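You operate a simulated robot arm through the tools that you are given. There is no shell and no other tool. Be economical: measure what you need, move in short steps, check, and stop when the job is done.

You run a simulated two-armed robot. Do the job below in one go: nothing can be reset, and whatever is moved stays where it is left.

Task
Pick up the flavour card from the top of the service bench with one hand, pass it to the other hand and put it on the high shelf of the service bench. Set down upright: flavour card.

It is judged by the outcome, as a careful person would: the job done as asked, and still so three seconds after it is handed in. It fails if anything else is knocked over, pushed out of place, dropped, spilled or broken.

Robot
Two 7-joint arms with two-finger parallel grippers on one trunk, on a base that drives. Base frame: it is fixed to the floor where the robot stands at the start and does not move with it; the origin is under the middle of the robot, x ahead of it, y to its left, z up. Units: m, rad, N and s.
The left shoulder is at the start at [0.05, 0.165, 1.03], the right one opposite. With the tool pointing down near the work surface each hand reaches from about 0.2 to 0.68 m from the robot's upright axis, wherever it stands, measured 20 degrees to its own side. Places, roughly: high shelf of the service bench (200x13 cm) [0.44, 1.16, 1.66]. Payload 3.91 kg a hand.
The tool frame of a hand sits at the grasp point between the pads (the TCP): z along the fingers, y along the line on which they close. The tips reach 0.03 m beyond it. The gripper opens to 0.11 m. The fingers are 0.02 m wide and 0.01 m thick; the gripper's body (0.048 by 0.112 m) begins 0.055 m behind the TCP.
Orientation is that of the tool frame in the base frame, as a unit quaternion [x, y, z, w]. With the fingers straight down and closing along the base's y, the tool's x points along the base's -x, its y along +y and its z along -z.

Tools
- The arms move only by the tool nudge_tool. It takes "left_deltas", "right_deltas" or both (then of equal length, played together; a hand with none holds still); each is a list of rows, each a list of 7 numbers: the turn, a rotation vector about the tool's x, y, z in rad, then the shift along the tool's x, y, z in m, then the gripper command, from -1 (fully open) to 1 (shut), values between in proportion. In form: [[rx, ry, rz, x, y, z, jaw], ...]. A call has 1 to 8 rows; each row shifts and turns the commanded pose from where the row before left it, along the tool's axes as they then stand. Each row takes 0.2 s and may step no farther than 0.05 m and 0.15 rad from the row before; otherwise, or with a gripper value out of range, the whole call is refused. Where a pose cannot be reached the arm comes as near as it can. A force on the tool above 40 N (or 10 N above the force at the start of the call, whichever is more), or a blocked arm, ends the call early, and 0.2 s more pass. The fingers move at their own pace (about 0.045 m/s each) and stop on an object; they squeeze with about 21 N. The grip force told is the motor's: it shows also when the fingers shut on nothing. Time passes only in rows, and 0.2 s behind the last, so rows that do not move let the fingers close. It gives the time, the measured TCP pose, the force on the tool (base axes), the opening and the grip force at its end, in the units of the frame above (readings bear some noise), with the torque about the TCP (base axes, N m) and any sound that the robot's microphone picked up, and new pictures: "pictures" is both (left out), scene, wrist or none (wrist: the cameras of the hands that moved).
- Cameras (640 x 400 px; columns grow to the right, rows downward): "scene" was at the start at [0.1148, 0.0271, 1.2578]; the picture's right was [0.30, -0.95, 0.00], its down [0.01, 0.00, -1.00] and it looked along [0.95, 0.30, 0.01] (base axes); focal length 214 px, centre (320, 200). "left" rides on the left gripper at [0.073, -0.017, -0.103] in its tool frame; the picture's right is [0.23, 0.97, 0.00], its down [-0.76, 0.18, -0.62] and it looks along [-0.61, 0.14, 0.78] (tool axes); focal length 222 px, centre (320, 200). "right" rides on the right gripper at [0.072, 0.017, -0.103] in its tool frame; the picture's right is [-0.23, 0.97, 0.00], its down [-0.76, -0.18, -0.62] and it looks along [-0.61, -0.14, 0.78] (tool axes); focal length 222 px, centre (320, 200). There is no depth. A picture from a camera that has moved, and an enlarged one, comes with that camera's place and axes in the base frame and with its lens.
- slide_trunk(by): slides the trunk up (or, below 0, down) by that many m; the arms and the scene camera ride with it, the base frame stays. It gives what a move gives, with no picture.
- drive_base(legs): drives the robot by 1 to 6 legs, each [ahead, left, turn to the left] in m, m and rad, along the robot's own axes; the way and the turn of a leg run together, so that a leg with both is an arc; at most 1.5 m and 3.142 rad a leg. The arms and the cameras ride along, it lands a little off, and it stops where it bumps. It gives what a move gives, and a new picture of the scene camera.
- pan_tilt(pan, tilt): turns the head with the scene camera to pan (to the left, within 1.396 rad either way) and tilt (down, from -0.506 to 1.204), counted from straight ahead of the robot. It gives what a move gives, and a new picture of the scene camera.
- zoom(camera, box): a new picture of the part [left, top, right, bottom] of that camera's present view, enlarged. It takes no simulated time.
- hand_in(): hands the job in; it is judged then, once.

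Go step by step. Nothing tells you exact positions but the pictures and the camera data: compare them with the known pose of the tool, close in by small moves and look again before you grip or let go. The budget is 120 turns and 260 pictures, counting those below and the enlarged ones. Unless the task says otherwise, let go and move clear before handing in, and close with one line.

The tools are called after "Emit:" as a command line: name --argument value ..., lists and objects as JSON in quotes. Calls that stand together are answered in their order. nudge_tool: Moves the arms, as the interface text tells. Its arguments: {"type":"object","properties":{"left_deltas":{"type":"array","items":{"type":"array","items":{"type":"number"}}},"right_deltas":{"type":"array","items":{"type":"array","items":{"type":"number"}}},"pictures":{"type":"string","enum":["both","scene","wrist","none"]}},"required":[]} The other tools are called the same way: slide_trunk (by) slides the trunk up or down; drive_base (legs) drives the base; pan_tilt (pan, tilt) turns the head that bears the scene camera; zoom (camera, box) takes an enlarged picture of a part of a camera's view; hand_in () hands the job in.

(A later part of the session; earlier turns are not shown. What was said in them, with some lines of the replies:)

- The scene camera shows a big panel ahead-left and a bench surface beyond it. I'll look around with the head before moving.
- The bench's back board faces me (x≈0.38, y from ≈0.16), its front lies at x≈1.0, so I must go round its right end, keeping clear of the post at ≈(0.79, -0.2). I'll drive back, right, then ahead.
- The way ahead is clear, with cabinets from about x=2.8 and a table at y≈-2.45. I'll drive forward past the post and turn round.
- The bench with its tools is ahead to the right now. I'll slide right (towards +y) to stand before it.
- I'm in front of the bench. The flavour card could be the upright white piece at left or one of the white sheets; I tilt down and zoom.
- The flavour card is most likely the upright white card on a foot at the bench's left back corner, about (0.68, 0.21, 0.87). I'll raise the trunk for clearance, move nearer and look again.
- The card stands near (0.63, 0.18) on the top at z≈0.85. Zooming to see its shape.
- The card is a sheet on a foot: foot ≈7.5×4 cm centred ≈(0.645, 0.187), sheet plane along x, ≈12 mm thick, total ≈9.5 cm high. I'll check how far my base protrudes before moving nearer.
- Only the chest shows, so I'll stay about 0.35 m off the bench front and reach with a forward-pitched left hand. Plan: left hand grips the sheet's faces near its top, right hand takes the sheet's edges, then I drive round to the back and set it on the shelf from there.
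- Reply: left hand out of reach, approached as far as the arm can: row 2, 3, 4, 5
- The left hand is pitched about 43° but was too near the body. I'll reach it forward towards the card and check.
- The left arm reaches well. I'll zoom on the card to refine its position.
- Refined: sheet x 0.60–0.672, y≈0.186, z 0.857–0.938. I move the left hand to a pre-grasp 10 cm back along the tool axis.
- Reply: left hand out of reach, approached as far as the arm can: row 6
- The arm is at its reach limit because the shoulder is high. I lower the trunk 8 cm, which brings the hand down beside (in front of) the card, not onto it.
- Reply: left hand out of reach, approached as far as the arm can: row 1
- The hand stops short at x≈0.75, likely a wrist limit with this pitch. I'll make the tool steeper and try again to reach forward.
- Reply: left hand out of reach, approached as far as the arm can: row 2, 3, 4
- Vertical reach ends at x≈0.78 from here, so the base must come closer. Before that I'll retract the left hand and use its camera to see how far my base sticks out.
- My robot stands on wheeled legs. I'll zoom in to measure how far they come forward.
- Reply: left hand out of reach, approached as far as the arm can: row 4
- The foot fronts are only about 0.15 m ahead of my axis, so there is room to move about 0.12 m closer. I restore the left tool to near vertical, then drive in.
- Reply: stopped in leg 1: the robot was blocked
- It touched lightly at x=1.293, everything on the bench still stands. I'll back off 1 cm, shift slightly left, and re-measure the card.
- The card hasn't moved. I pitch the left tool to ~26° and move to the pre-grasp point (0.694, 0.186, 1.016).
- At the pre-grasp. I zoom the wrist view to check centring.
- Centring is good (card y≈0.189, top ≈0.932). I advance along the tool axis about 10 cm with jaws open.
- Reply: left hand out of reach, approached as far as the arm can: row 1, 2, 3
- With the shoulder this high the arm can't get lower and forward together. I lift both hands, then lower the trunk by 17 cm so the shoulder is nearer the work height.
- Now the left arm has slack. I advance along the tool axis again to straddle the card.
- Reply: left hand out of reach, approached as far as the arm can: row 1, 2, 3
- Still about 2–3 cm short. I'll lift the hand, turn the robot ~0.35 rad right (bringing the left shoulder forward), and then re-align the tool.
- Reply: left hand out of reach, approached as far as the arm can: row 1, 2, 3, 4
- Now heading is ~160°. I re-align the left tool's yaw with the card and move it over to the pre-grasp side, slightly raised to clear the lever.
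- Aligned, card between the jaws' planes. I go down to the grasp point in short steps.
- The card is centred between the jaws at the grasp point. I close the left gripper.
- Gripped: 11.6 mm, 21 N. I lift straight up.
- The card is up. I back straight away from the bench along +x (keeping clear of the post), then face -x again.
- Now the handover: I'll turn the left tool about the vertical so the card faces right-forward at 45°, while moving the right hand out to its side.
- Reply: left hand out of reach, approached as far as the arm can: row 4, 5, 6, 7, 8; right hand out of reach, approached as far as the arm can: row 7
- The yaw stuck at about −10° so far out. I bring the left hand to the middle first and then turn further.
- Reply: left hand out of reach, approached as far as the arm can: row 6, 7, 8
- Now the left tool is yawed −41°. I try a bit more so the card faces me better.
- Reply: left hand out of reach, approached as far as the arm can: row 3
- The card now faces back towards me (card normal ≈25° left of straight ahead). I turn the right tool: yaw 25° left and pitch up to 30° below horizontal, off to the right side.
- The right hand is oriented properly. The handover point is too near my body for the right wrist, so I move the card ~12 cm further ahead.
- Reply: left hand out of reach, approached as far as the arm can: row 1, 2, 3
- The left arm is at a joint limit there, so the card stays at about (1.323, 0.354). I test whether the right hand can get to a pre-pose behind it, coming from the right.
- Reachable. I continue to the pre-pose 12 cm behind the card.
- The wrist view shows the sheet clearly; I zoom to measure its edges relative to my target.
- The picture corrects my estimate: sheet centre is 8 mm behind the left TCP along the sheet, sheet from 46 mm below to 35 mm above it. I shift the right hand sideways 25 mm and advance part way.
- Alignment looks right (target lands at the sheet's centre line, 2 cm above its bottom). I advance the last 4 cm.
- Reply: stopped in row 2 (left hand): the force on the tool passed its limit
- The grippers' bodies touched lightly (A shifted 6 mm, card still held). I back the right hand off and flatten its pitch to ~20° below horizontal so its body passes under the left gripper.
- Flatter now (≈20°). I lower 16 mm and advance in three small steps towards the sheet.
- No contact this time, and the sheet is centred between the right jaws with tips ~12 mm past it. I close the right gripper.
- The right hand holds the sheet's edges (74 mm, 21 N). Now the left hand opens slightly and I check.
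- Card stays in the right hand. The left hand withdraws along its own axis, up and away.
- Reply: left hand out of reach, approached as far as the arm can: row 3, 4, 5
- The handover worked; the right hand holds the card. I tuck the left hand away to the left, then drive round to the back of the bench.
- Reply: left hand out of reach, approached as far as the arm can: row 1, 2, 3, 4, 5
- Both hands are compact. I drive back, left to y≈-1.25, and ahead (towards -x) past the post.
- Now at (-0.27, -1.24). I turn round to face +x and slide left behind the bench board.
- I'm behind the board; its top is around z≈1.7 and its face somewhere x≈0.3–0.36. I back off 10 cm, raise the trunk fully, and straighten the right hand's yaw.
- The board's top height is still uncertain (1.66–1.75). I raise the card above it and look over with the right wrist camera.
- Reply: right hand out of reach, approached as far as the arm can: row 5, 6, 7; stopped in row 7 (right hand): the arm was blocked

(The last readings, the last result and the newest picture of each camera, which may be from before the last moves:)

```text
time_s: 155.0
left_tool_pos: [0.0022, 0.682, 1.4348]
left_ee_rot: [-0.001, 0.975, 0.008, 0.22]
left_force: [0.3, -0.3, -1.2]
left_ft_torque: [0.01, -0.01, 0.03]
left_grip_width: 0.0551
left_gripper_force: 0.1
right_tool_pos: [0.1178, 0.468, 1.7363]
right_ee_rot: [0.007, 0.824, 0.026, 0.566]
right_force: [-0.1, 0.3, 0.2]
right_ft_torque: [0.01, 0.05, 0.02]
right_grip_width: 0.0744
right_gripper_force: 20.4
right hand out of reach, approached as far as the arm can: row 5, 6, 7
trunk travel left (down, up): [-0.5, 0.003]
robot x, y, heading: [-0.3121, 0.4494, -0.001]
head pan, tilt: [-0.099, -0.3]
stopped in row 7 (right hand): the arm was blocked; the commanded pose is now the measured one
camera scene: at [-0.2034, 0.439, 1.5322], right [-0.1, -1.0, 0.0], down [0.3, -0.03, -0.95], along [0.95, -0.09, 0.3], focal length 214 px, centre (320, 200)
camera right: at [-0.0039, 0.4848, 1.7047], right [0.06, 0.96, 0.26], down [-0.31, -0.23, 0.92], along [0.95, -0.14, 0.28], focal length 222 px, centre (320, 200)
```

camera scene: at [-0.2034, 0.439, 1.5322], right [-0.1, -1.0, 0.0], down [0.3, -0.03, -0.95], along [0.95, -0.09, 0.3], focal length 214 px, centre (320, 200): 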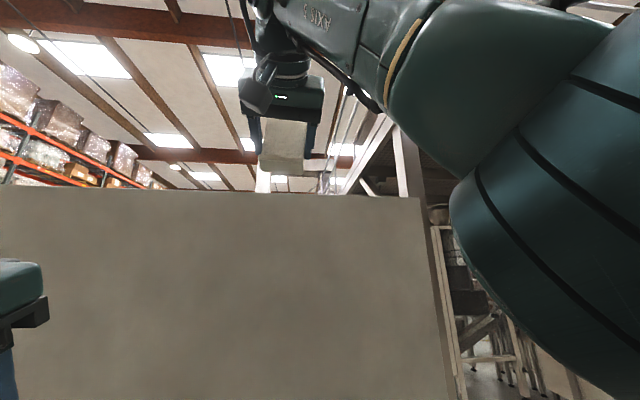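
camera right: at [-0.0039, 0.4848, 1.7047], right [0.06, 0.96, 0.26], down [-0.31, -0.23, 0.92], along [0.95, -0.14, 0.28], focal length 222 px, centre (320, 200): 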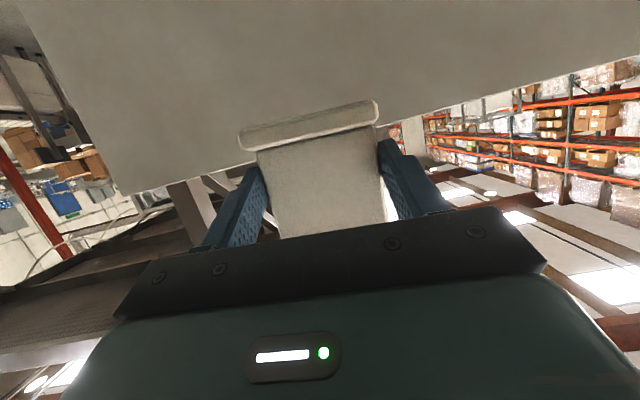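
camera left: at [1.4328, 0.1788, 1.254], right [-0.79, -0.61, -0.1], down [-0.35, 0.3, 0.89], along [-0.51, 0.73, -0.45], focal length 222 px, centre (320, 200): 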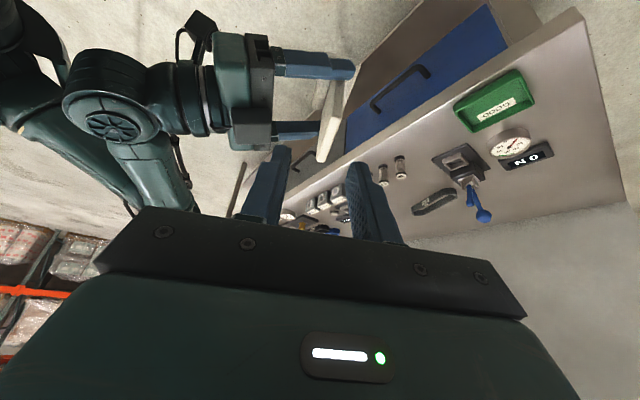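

The board's lip rises to ≈1.72, above the shelf surface (≈1.66), so coming over it is bad. I'll instead bring the card onto the shelf from its right end: stand at about (0.24, -0.6) facing +y, then approach along the shelf.

Emit:
drive_base --legs '[[0, -1.05, 0], [0, 0, 1.571]]'

Emit:
drive_base --legs '[[0, -0.5, 0]]'

Emit:
pan_tilt --pan -0.2 --tilt -0.2

```text
time_s: 164.3
left_tool_pos: [-0.547, -0.2916, 1.4347]
left_ee_rot: [0.69, -0.689, -0.16, -0.15]
left_force: [0.5, 0.8, -0.3]
left_ft_torque: [0.0, 0.02, -0.01]
left_grip_width: 0.0551
left_gripper_force: 0.0
right_tool_pos: [-0.334, -0.1787, 1.7355]
right_ee_rot: [-0.577, 0.587, 0.419, 0.383]
right_force: [-0.6, 0.5, -0.2]
right_ft_torque: [-0.01, 0.02, 0.02]
right_grip_width: 0.0743
right_gripper_force: 21.3
trunk travel left (down, up): [-0.5, 0.003]
robot x, y, heading: [-0.313, -0.6042, 1.573]
head pan, tilt: [-0.099, -0.3]
camera scene: at [-0.3042, -0.4981, 1.5318], right [0.99, -0.11, 0.0], down [0.03, 0.29, -0.96], along [0.1, 0.95, 0.29], focal length 214 px, centre (320, 200)
```

scene: 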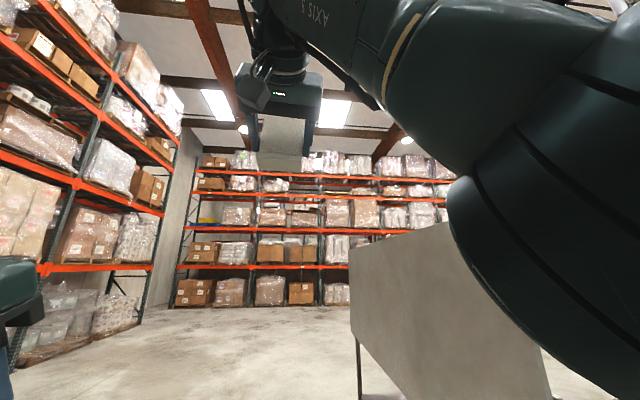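

```text
time_s: 167.3
left_tool_pos: [-0.0415, -0.2931, 1.4347]
left_ee_rot: [0.691, -0.689, -0.16, -0.15]
left_force: [0.3, -0.7, -0.8]
left_ft_torque: [0.04, -0.01, 0.01]
left_grip_width: 0.0551
left_gripper_force: 0.1
right_tool_pos: [0.171, -0.1773, 1.7355]
right_ee_rot: [-0.578, 0.586, 0.42, 0.383]
right_force: [-0.3, -0.7, -0.5]
right_ft_torque: [-0.06, -0.01, 0.0]
right_grip_width: 0.0741
right_gripper_force: 21.2
trunk travel left (down, up): [-0.5, 0.003]
robot x, y, heading: [0.197, -0.6075, 1.573]
head pan, tilt: [-0.099, -0.3]
camera scene: at [0.2038, -0.4976, 1.5318], right [0.99, -0.1, 0.0], down [0.03, 0.29, -0.96], along [0.1, 0.95, 0.29], focal length 214 px, centre (320, 200)
```

scene: 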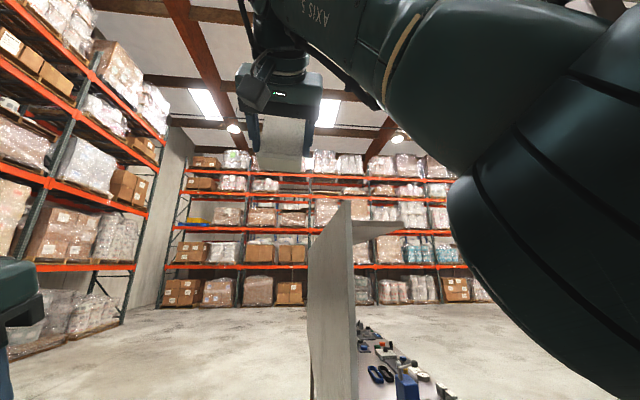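

```text
time_s: 167.9
left_tool_pos: [-0.0414, -0.2927, 1.4351]
left_ee_rot: [0.692, -0.688, -0.161, -0.15]
left_force: [0.2, -0.4, 0.2]
left_ft_torque: [-0.03, -0.01, 0.05]
left_grip_width: 0.0552
left_gripper_force: 0.1
right_tool_pos: [0.1722, -0.1776, 1.7352]
right_ee_rot: [-0.579, 0.585, 0.42, 0.382]
right_force: [0.1, 0.0, -0.8]
right_ft_torque: [-0.01, -0.01, 0.0]
right_grip_width: 0.0742
right_gripper_force: 21.2
trunk travel left (down, up): [-0.5, 0.003]
robot x, y, heading: [0.2, -0.6067, 1.577]
head pan, tilt: [-0.201, -0.201]
camera scene: at [0.2119, -0.4943, 1.524], right [0.98, -0.2, 0.0], down [0.04, 0.2, -0.98], along [0.19, 0.96, 0.2], focal length 214 px, centre (320, 200)
```

scene: 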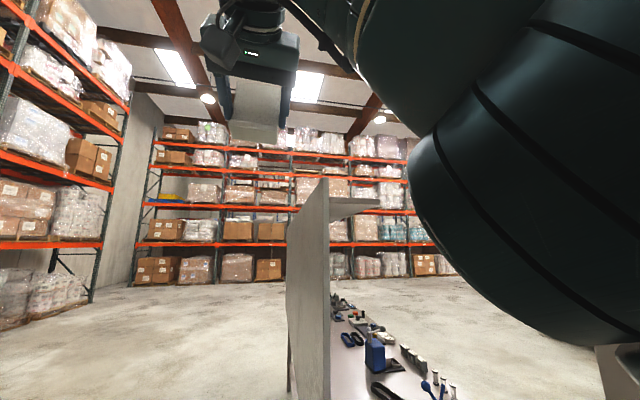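

An ideal end-on view of board and shelf. Zooming to measure the profile.

Emit:
zoom --camera "scene" --box '[270, 160, 410, 250]'

```text
4.44 times, centred on (340, 205) of scene
camera zoom: at [0.2119, -0.4943, 1.524], right [0.98, -0.2, 0.0], down [0.04, 0.2, -0.98], along [0.19, 0.96, 0.2], focal length 953 px, centre (231, 178)
```

zoom: 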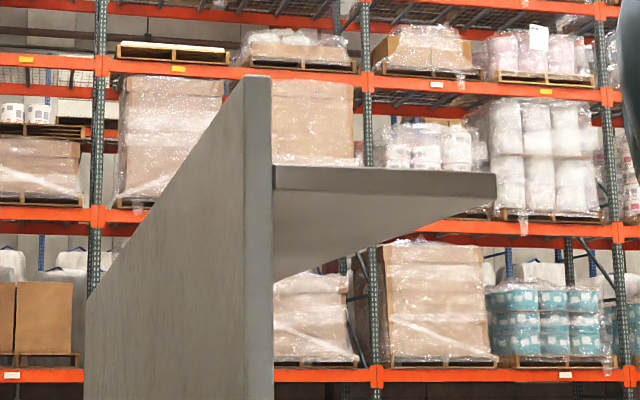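

Measured: board x 0.34–0.358 with top 1.718; shelf top z≈1.66, x 0.358–0.518, its end at y≈0.106. I move the right hand right and a bit back in my frame, levelling the card's orientation.

Emit:
nudge_tool --right_deltas '[[0, 0, 0, 0.0035, -0.04, -0.0157, 1], [0, 0, 0, 0.0035, -0.04, -0.0157, 1], [0, 0, 0, 0.0035, -0.04, -0.0157, 1], [0, 0, 0, 0.0035, -0.04, -0.0157, 1], [0, 0, 0, 0.0035, -0.04, -0.0157, 1], [0.0385, -0.0235, -0.038, 0, 0, 0, 1]]' --pictures "both"

```text
time_s: 169.3
left_tool_pos: [-0.0429, -0.2922, 1.434]
left_ee_rot: [0.692, -0.687, -0.162, -0.15]
left_force: [-0.2, 0.9, 0.6]
left_ft_torque: [-0.01, -0.01, -0.02]
left_grip_width: 0.0546
left_gripper_force: 0.1
right_tool_pos: [0.3739, -0.2531, 1.738]
right_ee_rot: [-0.576, 0.578, 0.408, 0.41]
right_force: [0.2, 0.8, 0.3]
right_ft_torque: [0.01, -0.02, -0.03]
right_grip_width: 0.0743
right_gripper_force: 20.6
trunk travel left (down, up): [-0.5, 0.003]
robot x, y, heading: [0.1981, -0.6039, 1.576]
head pan, tilt: [-0.201, -0.201]
camera scene: at [0.2106, -0.494, 1.5239], right [0.98, -0.2, 0.0], down [0.04, 0.2, -0.98], along [0.19, 0.96, 0.2], focal length 214 px, centre (320, 200)
camera right: at [0.357, -0.3744, 1.7035], right [-0.97, 0.08, 0.21], down [0.18, -0.33, 0.93], along [0.14, 0.94, 0.31], focal length 222 px, centre (320, 200)
```

scene: 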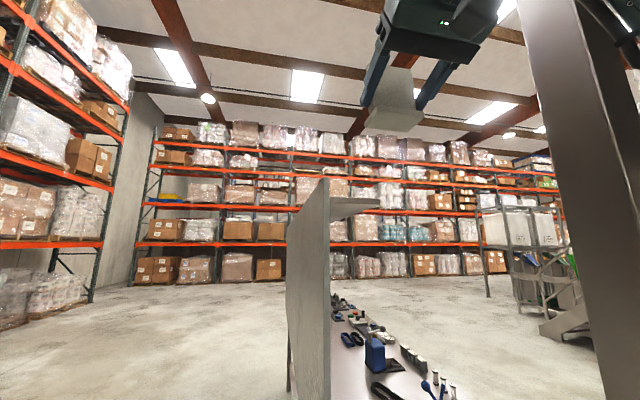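
right: 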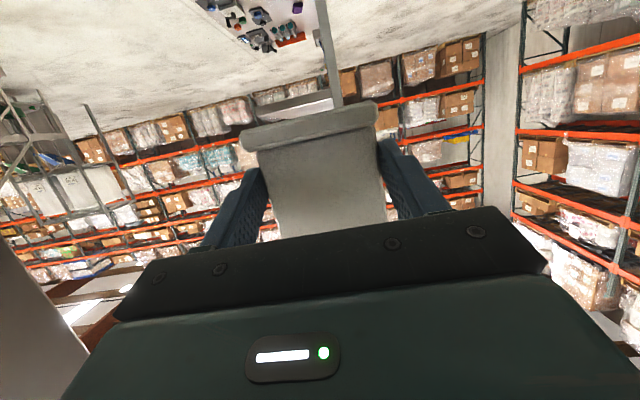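

Orientation is level. Before driving forward I check where my right elbow is relative to the post.

Emit:
pan_tilt --pan -0.9 --tilt -0.25

```text
time_s: 170.4
left_tool_pos: [-0.04, -0.2939, 1.4352]
left_ee_rot: [0.691, -0.688, -0.161, -0.15]
left_force: [-0.5, 0.4, -0.6]
left_ft_torque: [0.01, -0.02, -0.01]
left_grip_width: 0.055
left_gripper_force: 0.1
right_tool_pos: [0.3738, -0.2537, 1.7376]
right_ee_rot: [-0.577, 0.578, 0.408, 0.408]
right_force: [0.1, 0.9, -0.6]
right_ft_torque: [-0.03, 0.0, -0.02]
right_grip_width: 0.0742
right_gripper_force: 21.5
trunk travel left (down, up): [-0.5, 0.003]
robot x, y, heading: [0.1922, -0.6075, 1.574]
head pan, tilt: [-0.901, -0.25]
camera scene: at [0.2588, -0.5253, 1.5279], right [0.62, -0.78, 0.0], down [0.19, 0.15, -0.97], along [0.76, 0.6, 0.25], focal length 214 px, centre (320, 200)
```

scene: 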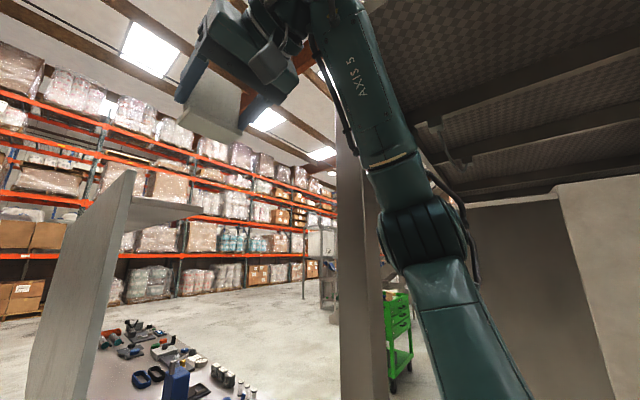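

The elbow is around (0.56, -0.46), well clear of the post (x≳0.75). I shift the hand right to x≈0.44, then drive forward partway.

Emit:
nudge_tool --right_deltas '[[0, 0, 0, 0, -0.033, 0, 1], [0, 0, 0, 0, -0.033, 0, 1]]' --pictures "none"

Emit:
drive_base --legs '[[0.22, 0, 0]]'

Emit:
pan_tilt --pan -0.5 --tilt -0.35

```text
time_s: 171.0
left_tool_pos: [-0.0399, -0.2923, 1.4351]
left_ee_rot: [0.692, -0.688, -0.162, -0.149]
left_force: [0.4, 0.3, 0.2]
left_ft_torque: [0.0, 0.02, 0.01]
left_grip_width: 0.0554
left_gripper_force: 0.1
right_tool_pos: [0.442, -0.2537, 1.7374]
right_ee_rot: [-0.577, 0.578, 0.408, 0.408]
right_force: [-0.2, 0.3, -0.7]
right_ft_torque: [0.02, -0.01, 0.01]
right_grip_width: 0.0743
right_gripper_force: 21.3
trunk travel left (down, up): [-0.5, 0.003]
robot x, y, heading: [0.1959, -0.6076, 1.574]
head pan, tilt: [-0.901, -0.25]
```

```text
time_s: 172.7
left_tool_pos: [-0.042, -0.0768, 1.4372]
left_ee_rot: [0.692, -0.688, -0.16, -0.15]
left_force: [-1.2, 0.9, 0.2]
left_ft_torque: [-0.03, 0.0, 0.01]
left_grip_width: 0.055
left_gripper_force: 0.1
right_tool_pos: [0.4373, -0.0351, 1.7369]
right_ee_rot: [0.578, -0.577, -0.409, -0.407]
right_force: [-0.4, -0.2, -0.5]
right_ft_torque: [-0.03, -0.01, -0.02]
right_grip_width: 0.0744
right_gripper_force: 21.1
trunk travel left (down, up): [-0.5, 0.003]
robot x, y, heading: [0.1934, -0.3887, 1.575]
head pan, tilt: [-0.901, -0.25]
camera scene: at [0.2578, -0.3079, 1.528], right [0.63, -0.78, 0.0], down [0.19, 0.15, -0.97], along [0.76, 0.61, 0.25], focal length 214 px, centre (320, 200)
```

scene: 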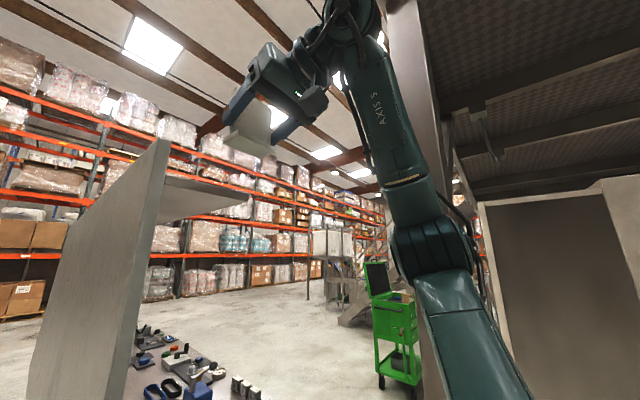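

```text
time_s: 173.6
left_tool_pos: [-0.0413, -0.0757, 1.4354]
left_ee_rot: [0.692, -0.688, -0.16, -0.15]
left_force: [-0.6, 0.4, -0.3]
left_ft_torque: [0.02, 0.01, 0.03]
left_grip_width: 0.0551
left_gripper_force: 0.0
right_tool_pos: [0.4384, -0.0338, 1.7372]
right_ee_rot: [0.578, -0.577, -0.409, -0.408]
right_force: [0.9, -0.2, -1.0]
right_ft_torque: [0.0, 0.01, 0.03]
right_grip_width: 0.0743
right_gripper_force: 21.1
trunk travel left (down, up): [-0.5, 0.003]
robot x, y, heading: [0.1953, -0.3857, 1.578]
head pan, tilt: [-0.499, -0.351]
camera scene: at [0.2306, -0.2922, 1.5359], right [0.88, -0.47, 0.0], down [0.16, 0.3, -0.94], along [0.45, 0.83, 0.34], focal length 214 px, centre (320, 200)
```

scene: 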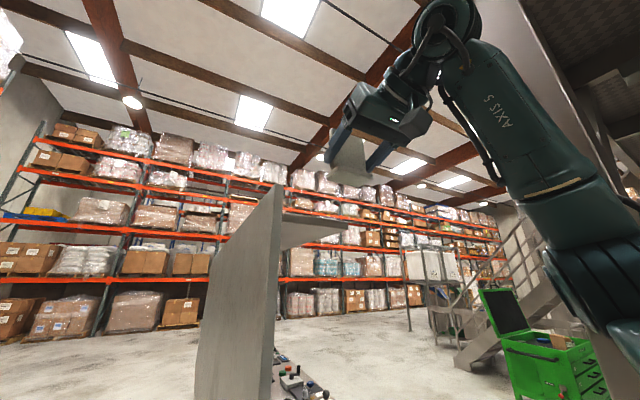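

Good view of card and shelf end. I zoom to check heights before moving the card over the shelf.

Emit:
zoom --camera "scene" --box '[240, 110, 400, 260]'

```text
2.67 times, centred on (320, 185) of scene
camera zoom: at [0.2306, -0.2922, 1.5359], right [0.88, -0.47, 0.0], down [0.16, 0.3, -0.94], along [0.45, 0.83, 0.34], focal length 572 px, centre (320, 240)
```

zoom: 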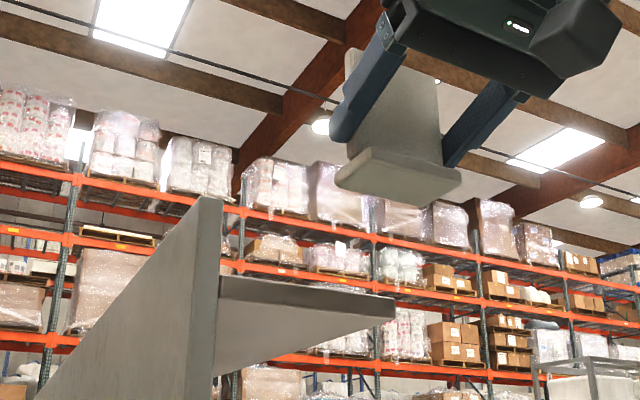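

Shelf surface ≈1.658, card foot bottom ≈1.675–1.70: I raise the card 2.5 cm more for safe clearance, then drive forward over the shelf.

Emit:
nudge_tool --right_deltas '[[0, 0, 0, -0.0236, 0, -0.0084, 1]]' --pictures "none"

Emit:
drive_base --legs '[[0.12, 0, 0]]'

Emit:
zoom --camera "scene" --box '[220, 80, 420, 280]'

```text
time_s: 174.0
left_tool_pos: [-0.0429, -0.0773, 1.4339]
left_ee_rot: [0.693, -0.687, -0.161, -0.15]
left_force: [-0.4, 0.4, 0.7]
left_ft_torque: [0.01, 0.0, 0.0]
left_grip_width: 0.055
left_gripper_force: 0.0
right_tool_pos: [0.4364, -0.0361, 1.7631]
right_ee_rot: [0.577, -0.577, -0.408, -0.409]
right_force: [-0.4, -0.2, -0.9]
right_ft_torque: [0.01, 0.0, -0.01]
right_grip_width: 0.0742
right_gripper_force: 20.6
trunk travel left (down, up): [-0.5, 0.003]
robot x, y, heading: [0.1953, -0.3912, 1.572]
head pan, tilt: [-0.499, -0.351]
```

```text
time_s: 175.2
left_tool_pos: [-0.0422, 0.0426, 1.4339]
left_ee_rot: [0.692, -0.687, -0.161, -0.15]
left_force: [-0.3, 0.3, 0.2]
left_ft_torque: [0.0, -0.02, -0.02]
left_grip_width: 0.0553
left_gripper_force: 0.1
right_tool_pos: [0.4376, 0.0834, 1.763]
right_ee_rot: [0.578, -0.578, -0.408, -0.408]
right_force: [-0.3, 0.8, -0.7]
right_ft_torque: [-0.04, -0.04, -0.01]
right_grip_width: 0.0746
right_gripper_force: 21.2
trunk travel left (down, up): [-0.5, 0.003]
robot x, y, heading: [0.1955, -0.2653, 1.579]
head pan, tilt: [-0.499, -0.351]
camera scene: at [0.23, -0.1722, 1.5359], right [0.88, -0.47, 0.0], down [0.16, 0.3, -0.94], along [0.45, 0.83, 0.34], focal length 214 px, centre (320, 200)
```

scene: 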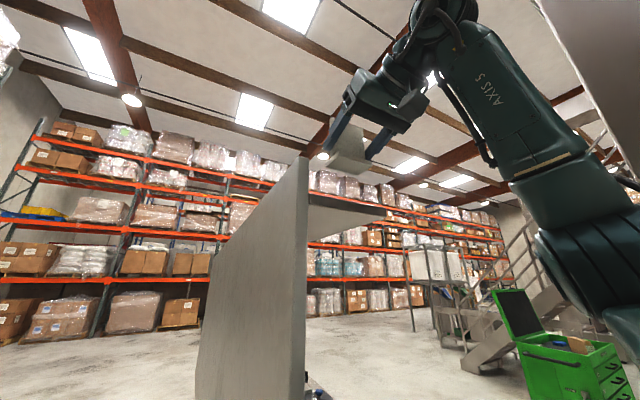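

```text
2.00 times, centred on (320, 180) of scene
camera zoom: at [0.23, -0.1722, 1.5359], right [0.88, -0.47, 0.0], down [0.16, 0.3, -0.94], along [0.45, 0.83, 0.34], focal length 429 px, centre (320, 240)
```

zoom: 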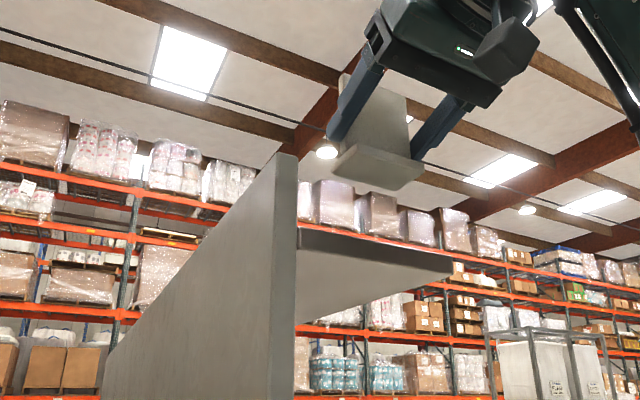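

Foot bottom ≈1.725 (consistent with TCP − 0.038). I drive the remaining ~8.5 cm forward.

Emit:
drive_base --legs '[[0.085, 0, 0]]'

Emit:
zoom --camera "scene" --box '[240, 80, 440, 280]'

```text
time_s: 176.3
left_tool_pos: [-0.0446, 0.1288, 1.4356]
left_ee_rot: [0.692, -0.687, -0.161, -0.15]
left_force: [-0.2, -0.1, 0.6]
left_ft_torque: [-0.03, -0.02, 0.02]
left_grip_width: 0.0551
left_gripper_force: 0.0
right_tool_pos: [0.4368, 0.1681, 1.7624]
right_ee_rot: [0.578, -0.577, -0.409, -0.407]
right_force: [-0.4, -0.4, -0.5]
right_ft_torque: [-0.01, -0.04, -0.01]
right_grip_width: 0.074
right_gripper_force: 21.1
trunk travel left (down, up): [-0.5, 0.003]
robot x, y, heading: [0.1953, -0.1875, 1.575]
head pan, tilt: [-0.499, -0.351]
camera scene: at [0.2296, -0.0867, 1.5359], right [0.88, -0.47, 0.0], down [0.16, 0.3, -0.94], along [0.45, 0.83, 0.34], focal length 214 px, centre (320, 200)
```

scene: 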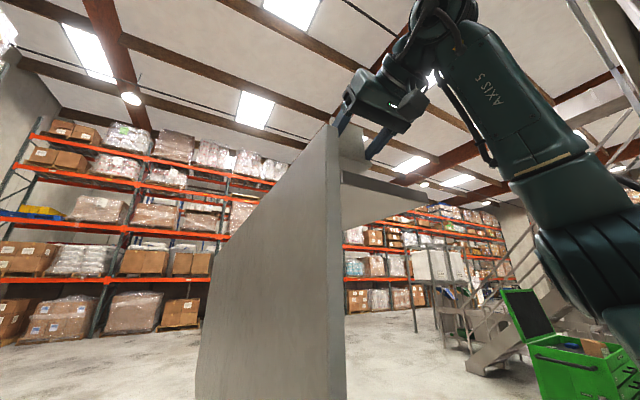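

```text
2.00 times, centred on (340, 180) of scene
camera zoom: at [0.2296, -0.0867, 1.5359], right [0.88, -0.47, 0.0], down [0.16, 0.3, -0.94], along [0.45, 0.83, 0.34], focal length 429 px, centre (280, 240)
```

zoom: 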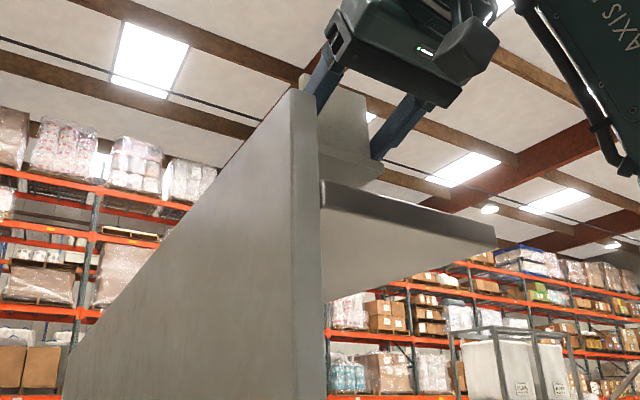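

Card is over the shelf (card x≈0.44, y≈0.185). I lower about 5.5 cm and check.

Emit:
nudge_tool --right_deltas '[[0, 0, 0, 0.026, -0.003, 0.0092, 1], [0, 0, 0, 0.026, -0.003, 0.0092, 1]]' --pictures "both"

Emit:
zoom --camera "scene" --box '[300, 100, 440, 240]'

```text
time_s: 176.9
left_tool_pos: [-0.0434, 0.1292, 1.437]
left_ee_rot: [0.693, -0.687, -0.162, -0.149]
left_force: [-0.4, 0.6, -0.2]
left_ft_torque: [0.01, 0.01, -0.01]
left_grip_width: 0.055
left_gripper_force: 0.1
right_tool_pos: [0.4419, 0.1705, 1.7082]
right_ee_rot: [-0.577, 0.577, 0.409, 0.408]
right_force: [-1.2, -0.9, -0.5]
right_ft_torque: [-0.01, 0.0, -0.01]
right_grip_width: 0.0743
right_gripper_force: 20.7
trunk travel left (down, up): [-0.5, 0.003]
robot x, y, heading: [0.1936, -0.1832, 1.574]
head pan, tilt: [-0.499, -0.351]
camera scene: at [0.23, -0.0865, 1.5358], right [0.88, -0.47, 0.0], down [0.16, 0.3, -0.94], along [0.45, 0.83, 0.34], focal length 214 px, centre (320, 200)
camera right: at [0.4268, 0.0486, 1.6738], right [-0.97, 0.07, 0.22], down [0.18, -0.33, 0.93], along [0.14, 0.94, 0.31], focal length 222 px, centre (320, 200)
```

scene: 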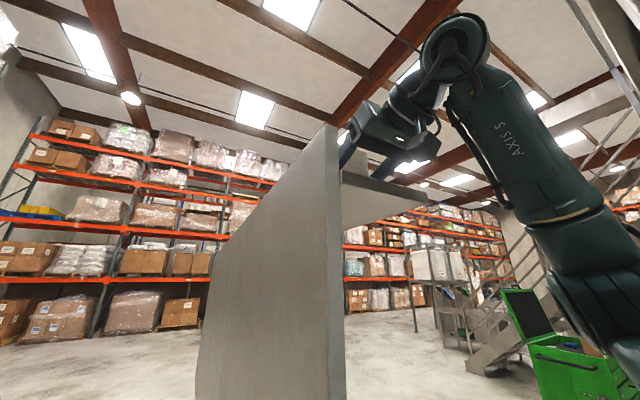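
right: 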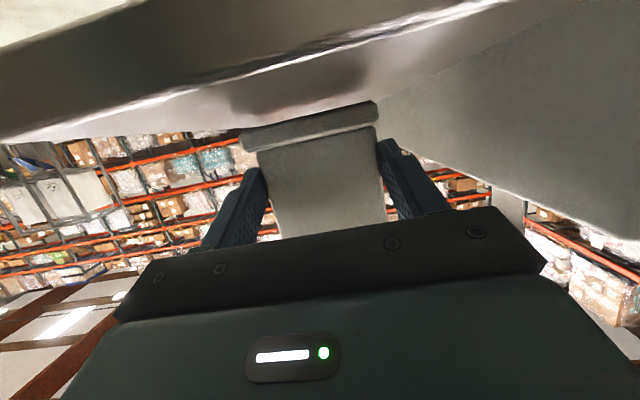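

```text
2.86 times, centred on (370, 170) of scene
camera zoom: at [0.23, -0.0865, 1.5358], right [0.88, -0.47, 0.0], down [0.16, 0.3, -0.94], along [0.45, 0.83, 0.34], focal length 613 px, centre (177, 286)
```

zoom: 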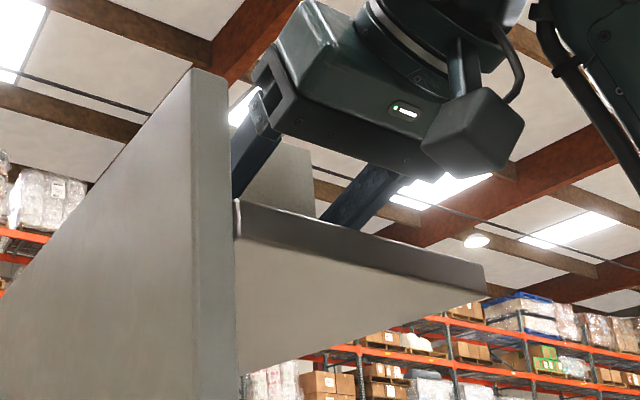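

The card hangs ~1 cm above the shelf. I lower in small steps watching the vertical force.

Emit:
nudge_tool --right_deltas '[[0, 0, 0, 0.0066, 0, 0.0023, 1], [0, 0, 0, 0.0019, 0, 0.0007, 1]]' --pictures "wrist"

Emit:
nudge_tool --right_deltas '[[0, 0, 0, 0.0019, 0, 0.0007, 1]]' --pictures "none"

```text
time_s: 177.5
left_tool_pos: [-0.0441, 0.1291, 1.4355]
left_ee_rot: [0.693, -0.687, -0.162, -0.151]
left_force: [0.5, -0.5, -0.4]
left_ft_torque: [0.01, -0.01, 0.04]
left_grip_width: 0.0551
left_gripper_force: 0.0
right_tool_pos: [0.4433, 0.1684, 1.7002]
right_ee_rot: [0.577, -0.577, -0.41, -0.408]
right_force: [-0.2, 1.9, 6.1]
right_ft_torque: [0.35, 0.0, -0.05]
right_grip_width: 0.074
right_gripper_force: 20.4
trunk travel left (down, up): [-0.5, 0.003]
robot x, y, heading: [0.193, -0.186, 1.574]
head pan, tilt: [-0.499, -0.351]
camera right: at [0.4264, 0.0473, 1.6656], right [-0.97, 0.07, 0.22], down [0.18, -0.34, 0.92], along [0.14, 0.94, 0.31], focal length 222 px, centre (320, 200)
```

right: 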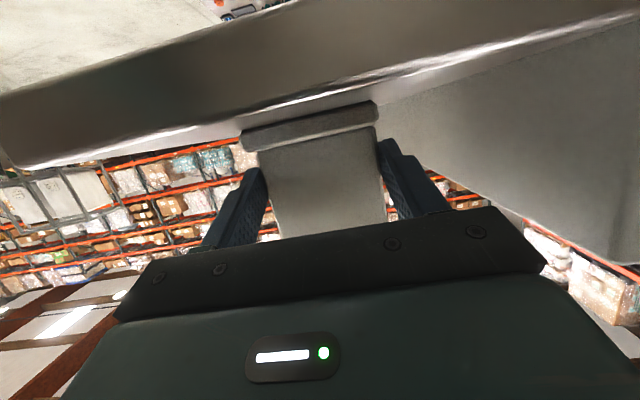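

```text
time_s: 177.9
left_tool_pos: [-0.0436, 0.1285, 1.4355]
left_ee_rot: [0.692, -0.687, -0.163, -0.15]
left_force: [-0.1, -0.5, -0.2]
left_ft_torque: [-0.02, 0.0, -0.01]
left_grip_width: 0.0551
left_gripper_force: 0.0
right_tool_pos: [0.443, 0.1688, 1.6992]
right_ee_rot: [-0.576, 0.576, 0.411, 0.409]
right_force: [1.8, 3.8, 18.9]
right_ft_torque: [0.45, -0.06, 0.01]
right_grip_width: 0.0745
right_gripper_force: 20.4
trunk travel left (down, up): [-0.5, 0.003]
robot x, y, heading: [0.1898, -0.1808, 1.575]
head pan, tilt: [-0.499, -0.351]
```

The foot is on the shelf (18.9 N upward). I ease off 2.5 mm, then open the jaws slowly.

Emit:
nudge_tool --right_deltas '[[0, 0, 0, -0.0024, 0, -0.0008, 1]]' --pictures "none"

Emit:
nudge_tool --right_deltas '[[0, 0, 0, 0, 0, 0, -0.4], [0, 0, 0, 0, 0, 0, -0.5], [0, 0, 0, 0, 0, 0, -0.6], [0, 0, 0, 0, 0, 0, -0.6]]' --pictures "both"

Emit:
zoom --camera "right" --box '[180, 40, 460, 240]'

```text
time_s: 178.3
left_tool_pos: [-0.043, 0.128, 1.4355]
left_ee_rot: [0.692, -0.688, -0.162, -0.151]
left_force: [1.2, -0.1, -0.5]
left_ft_torque: [-0.01, -0.02, 0.02]
left_grip_width: 0.0549
left_gripper_force: 0.1
right_tool_pos: [0.4433, 0.168, 1.6984]
right_ee_rot: [0.578, -0.577, -0.408, -0.407]
right_force: [1.0, 0.2, 5.5]
right_ft_torque: [0.21, 0.18, -0.02]
right_grip_width: 0.0742
right_gripper_force: 20.7
trunk travel left (down, up): [-0.5, 0.003]
robot x, y, heading: [0.1931, -0.1801, 1.573]
head pan, tilt: [-0.499, -0.351]
```

```text
time_s: 179.3
left_tool_pos: [-0.0428, 0.1276, 1.4351]
left_ee_rot: [0.692, -0.687, -0.162, -0.151]
left_force: [-0.3, -0.8, 0.6]
left_ft_torque: [0.01, 0.03, 0.01]
left_grip_width: 0.0552
left_gripper_force: 0.0
right_tool_pos: [0.4433, 0.1686, 1.6992]
right_ee_rot: [0.577, -0.577, -0.408, -0.408]
right_force: [-0.5, 0.5, 0.3]
right_ft_torque: [-0.03, 0.02, -0.01]
right_grip_width: 0.088
right_gripper_force: 0.2
trunk travel left (down, up): [-0.5, 0.003]
robot x, y, heading: [0.1968, -0.1813, 1.574]
head pan, tilt: [-0.499, -0.351]
camera scene: at [0.2296, -0.0874, 1.5359], right [0.88, -0.47, 0.0], down [0.16, 0.3, -0.94], along [0.45, 0.83, 0.34], focal length 214 px, centre (320, 200)
camera right: at [0.4264, 0.0474, 1.6656], right [-0.97, 0.07, 0.21], down [0.18, -0.33, 0.93], along [0.14, 0.94, 0.31], focal length 222 px, centre (320, 200)
```

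scene: 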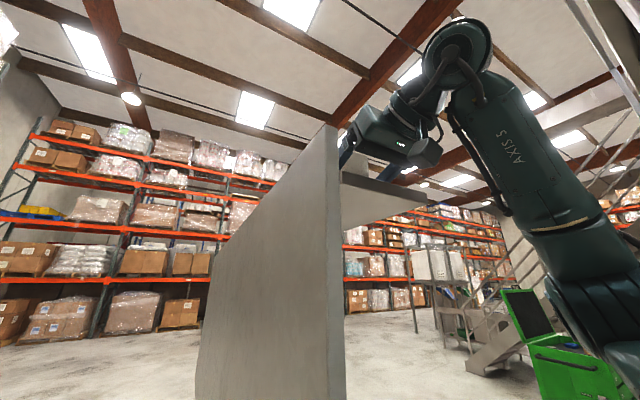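
right: 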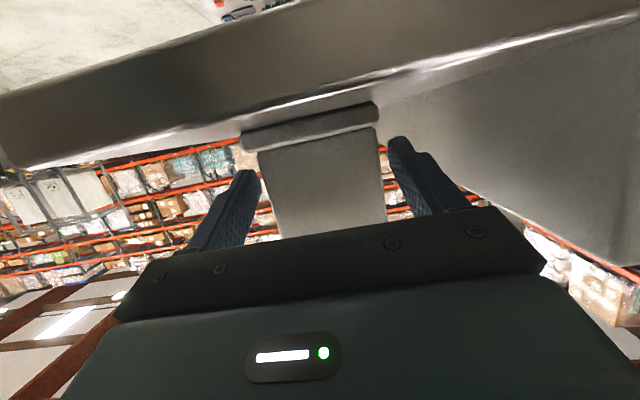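

```text
2.00 times, centred on (320, 140) of right
camera zoom: at [0.4264, 0.0474, 1.6656], right [-0.97, 0.07, 0.21], down [0.18, -0.33, 0.93], along [0.14, 0.94, 0.31], focal length 444 px, centre (320, 320)
```

zoom: 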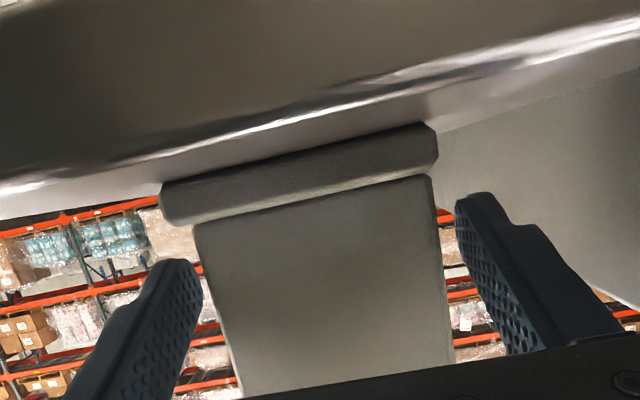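

Released; the card stands upright with both fingers clear. I withdraw straight back along the tool axis, keeping the jaw width.

Emit:
nudge_tool --right_deltas '[[0, 0, 0, 0, 0, -0.015, -0.65], [0, 0, 0, 0, 0, -0.02, -0.65], [0, 0, 0, 0, 0, -0.03, -0.65], [0, 0, 0, 0, 0, -0.04, -0.65]]' --pictures "both"

```text
time_s: 180.3
left_tool_pos: [-0.0429, 0.1257, 1.436]
left_ee_rot: [0.692, -0.687, -0.162, -0.151]
left_force: [-0.5, -0.8, 0.4]
left_ft_torque: [0.03, 0.01, 0.03]
left_grip_width: 0.0549
left_gripper_force: 0.1
right_tool_pos: [0.4438, 0.0666, 1.735]
right_ee_rot: [0.577, -0.576, -0.409, -0.409]
right_force: [0.1, -0.2, 0.8]
right_ft_torque: [0.0, -0.01, 0.02]
right_grip_width: 0.0907
right_gripper_force: 0.1
trunk travel left (down, up): [-0.5, 0.003]
robot x, y, heading: [0.1936, -0.1854, 1.575]
head pan, tilt: [-0.499, -0.351]
camera scene: at [0.2293, -0.0895, 1.5361], right [0.88, -0.47, 0.0], down [0.16, 0.3, -0.94], along [0.45, 0.83, 0.35], focal length 214 px, centre (320, 200)
camera right: at [0.4276, -0.0549, 1.7013], right [-0.97, 0.07, 0.21], down [0.18, -0.34, 0.93], along [0.14, 0.94, 0.31], focal length 222 px, centre (320, 200)
```

scene: 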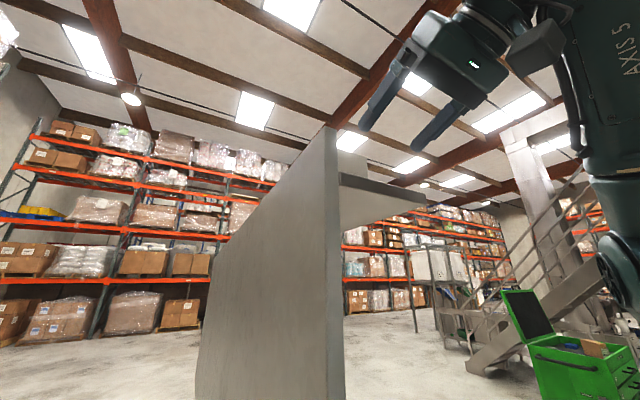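
right: 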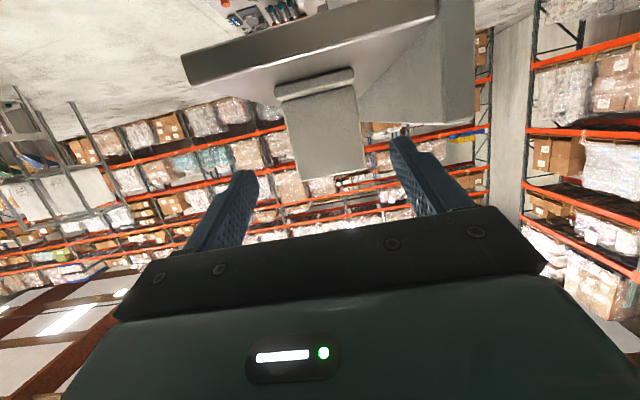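

The card stands upright on the shelf and the hand is ~10 cm clear. One closer look to confirm.

Emit:
zoom --camera "right" --box '[180, 0, 500, 200]'

Emit:
zoom --camera "scene" --box '[300, 100, 440, 240]'

```text
2.00 times, centred on (340, 100) of right
camera zoom: at [0.4276, -0.0549, 1.7013], right [-0.97, 0.07, 0.21], down [0.18, -0.34, 0.93], along [0.14, 0.94, 0.31], focal length 444 px, centre (280, 400)
```

zoom: 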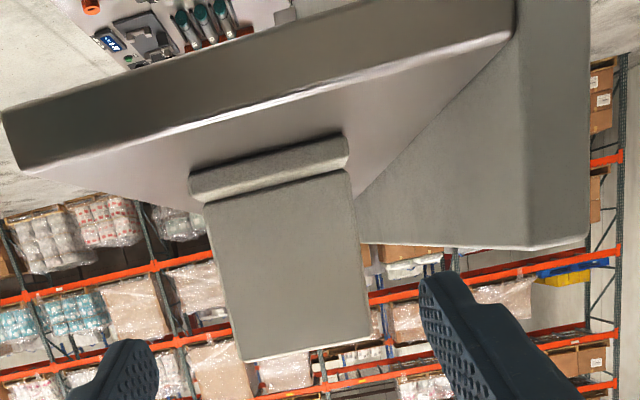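

```text
2.86 times, centred on (370, 170) of scene
camera zoom: at [0.2293, -0.0895, 1.5361], right [0.88, -0.47, 0.0], down [0.16, 0.3, -0.94], along [0.45, 0.83, 0.35], focal length 613 px, centre (177, 286)
```

zoom: 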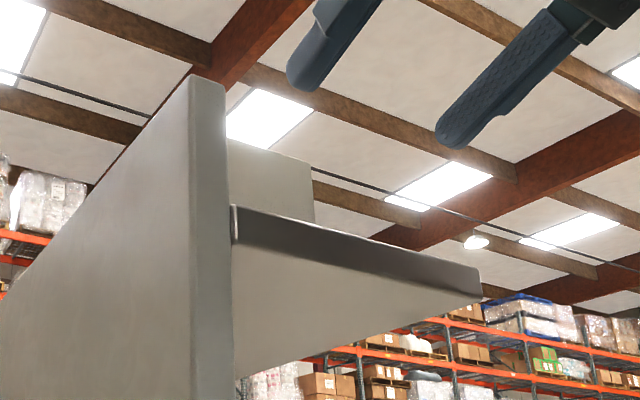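

The flavour card stands upright and flat on the high shelf, fully on its surface, and both hands are clear. I hand the job in.

Emit:
hand_in

```text
The job is handed in.
```

The flavour card is standing upright on the high shelf, near the end of the shelf at about (0.44, 0.19). I picked it up from the bench with the left hand, passed it to the right hand, and both hands are clear of it. The base lightly touched the bench once while I was moving in. The two grippers also brushed each other during the handover. I saw nothing on the bench move or fall either time.
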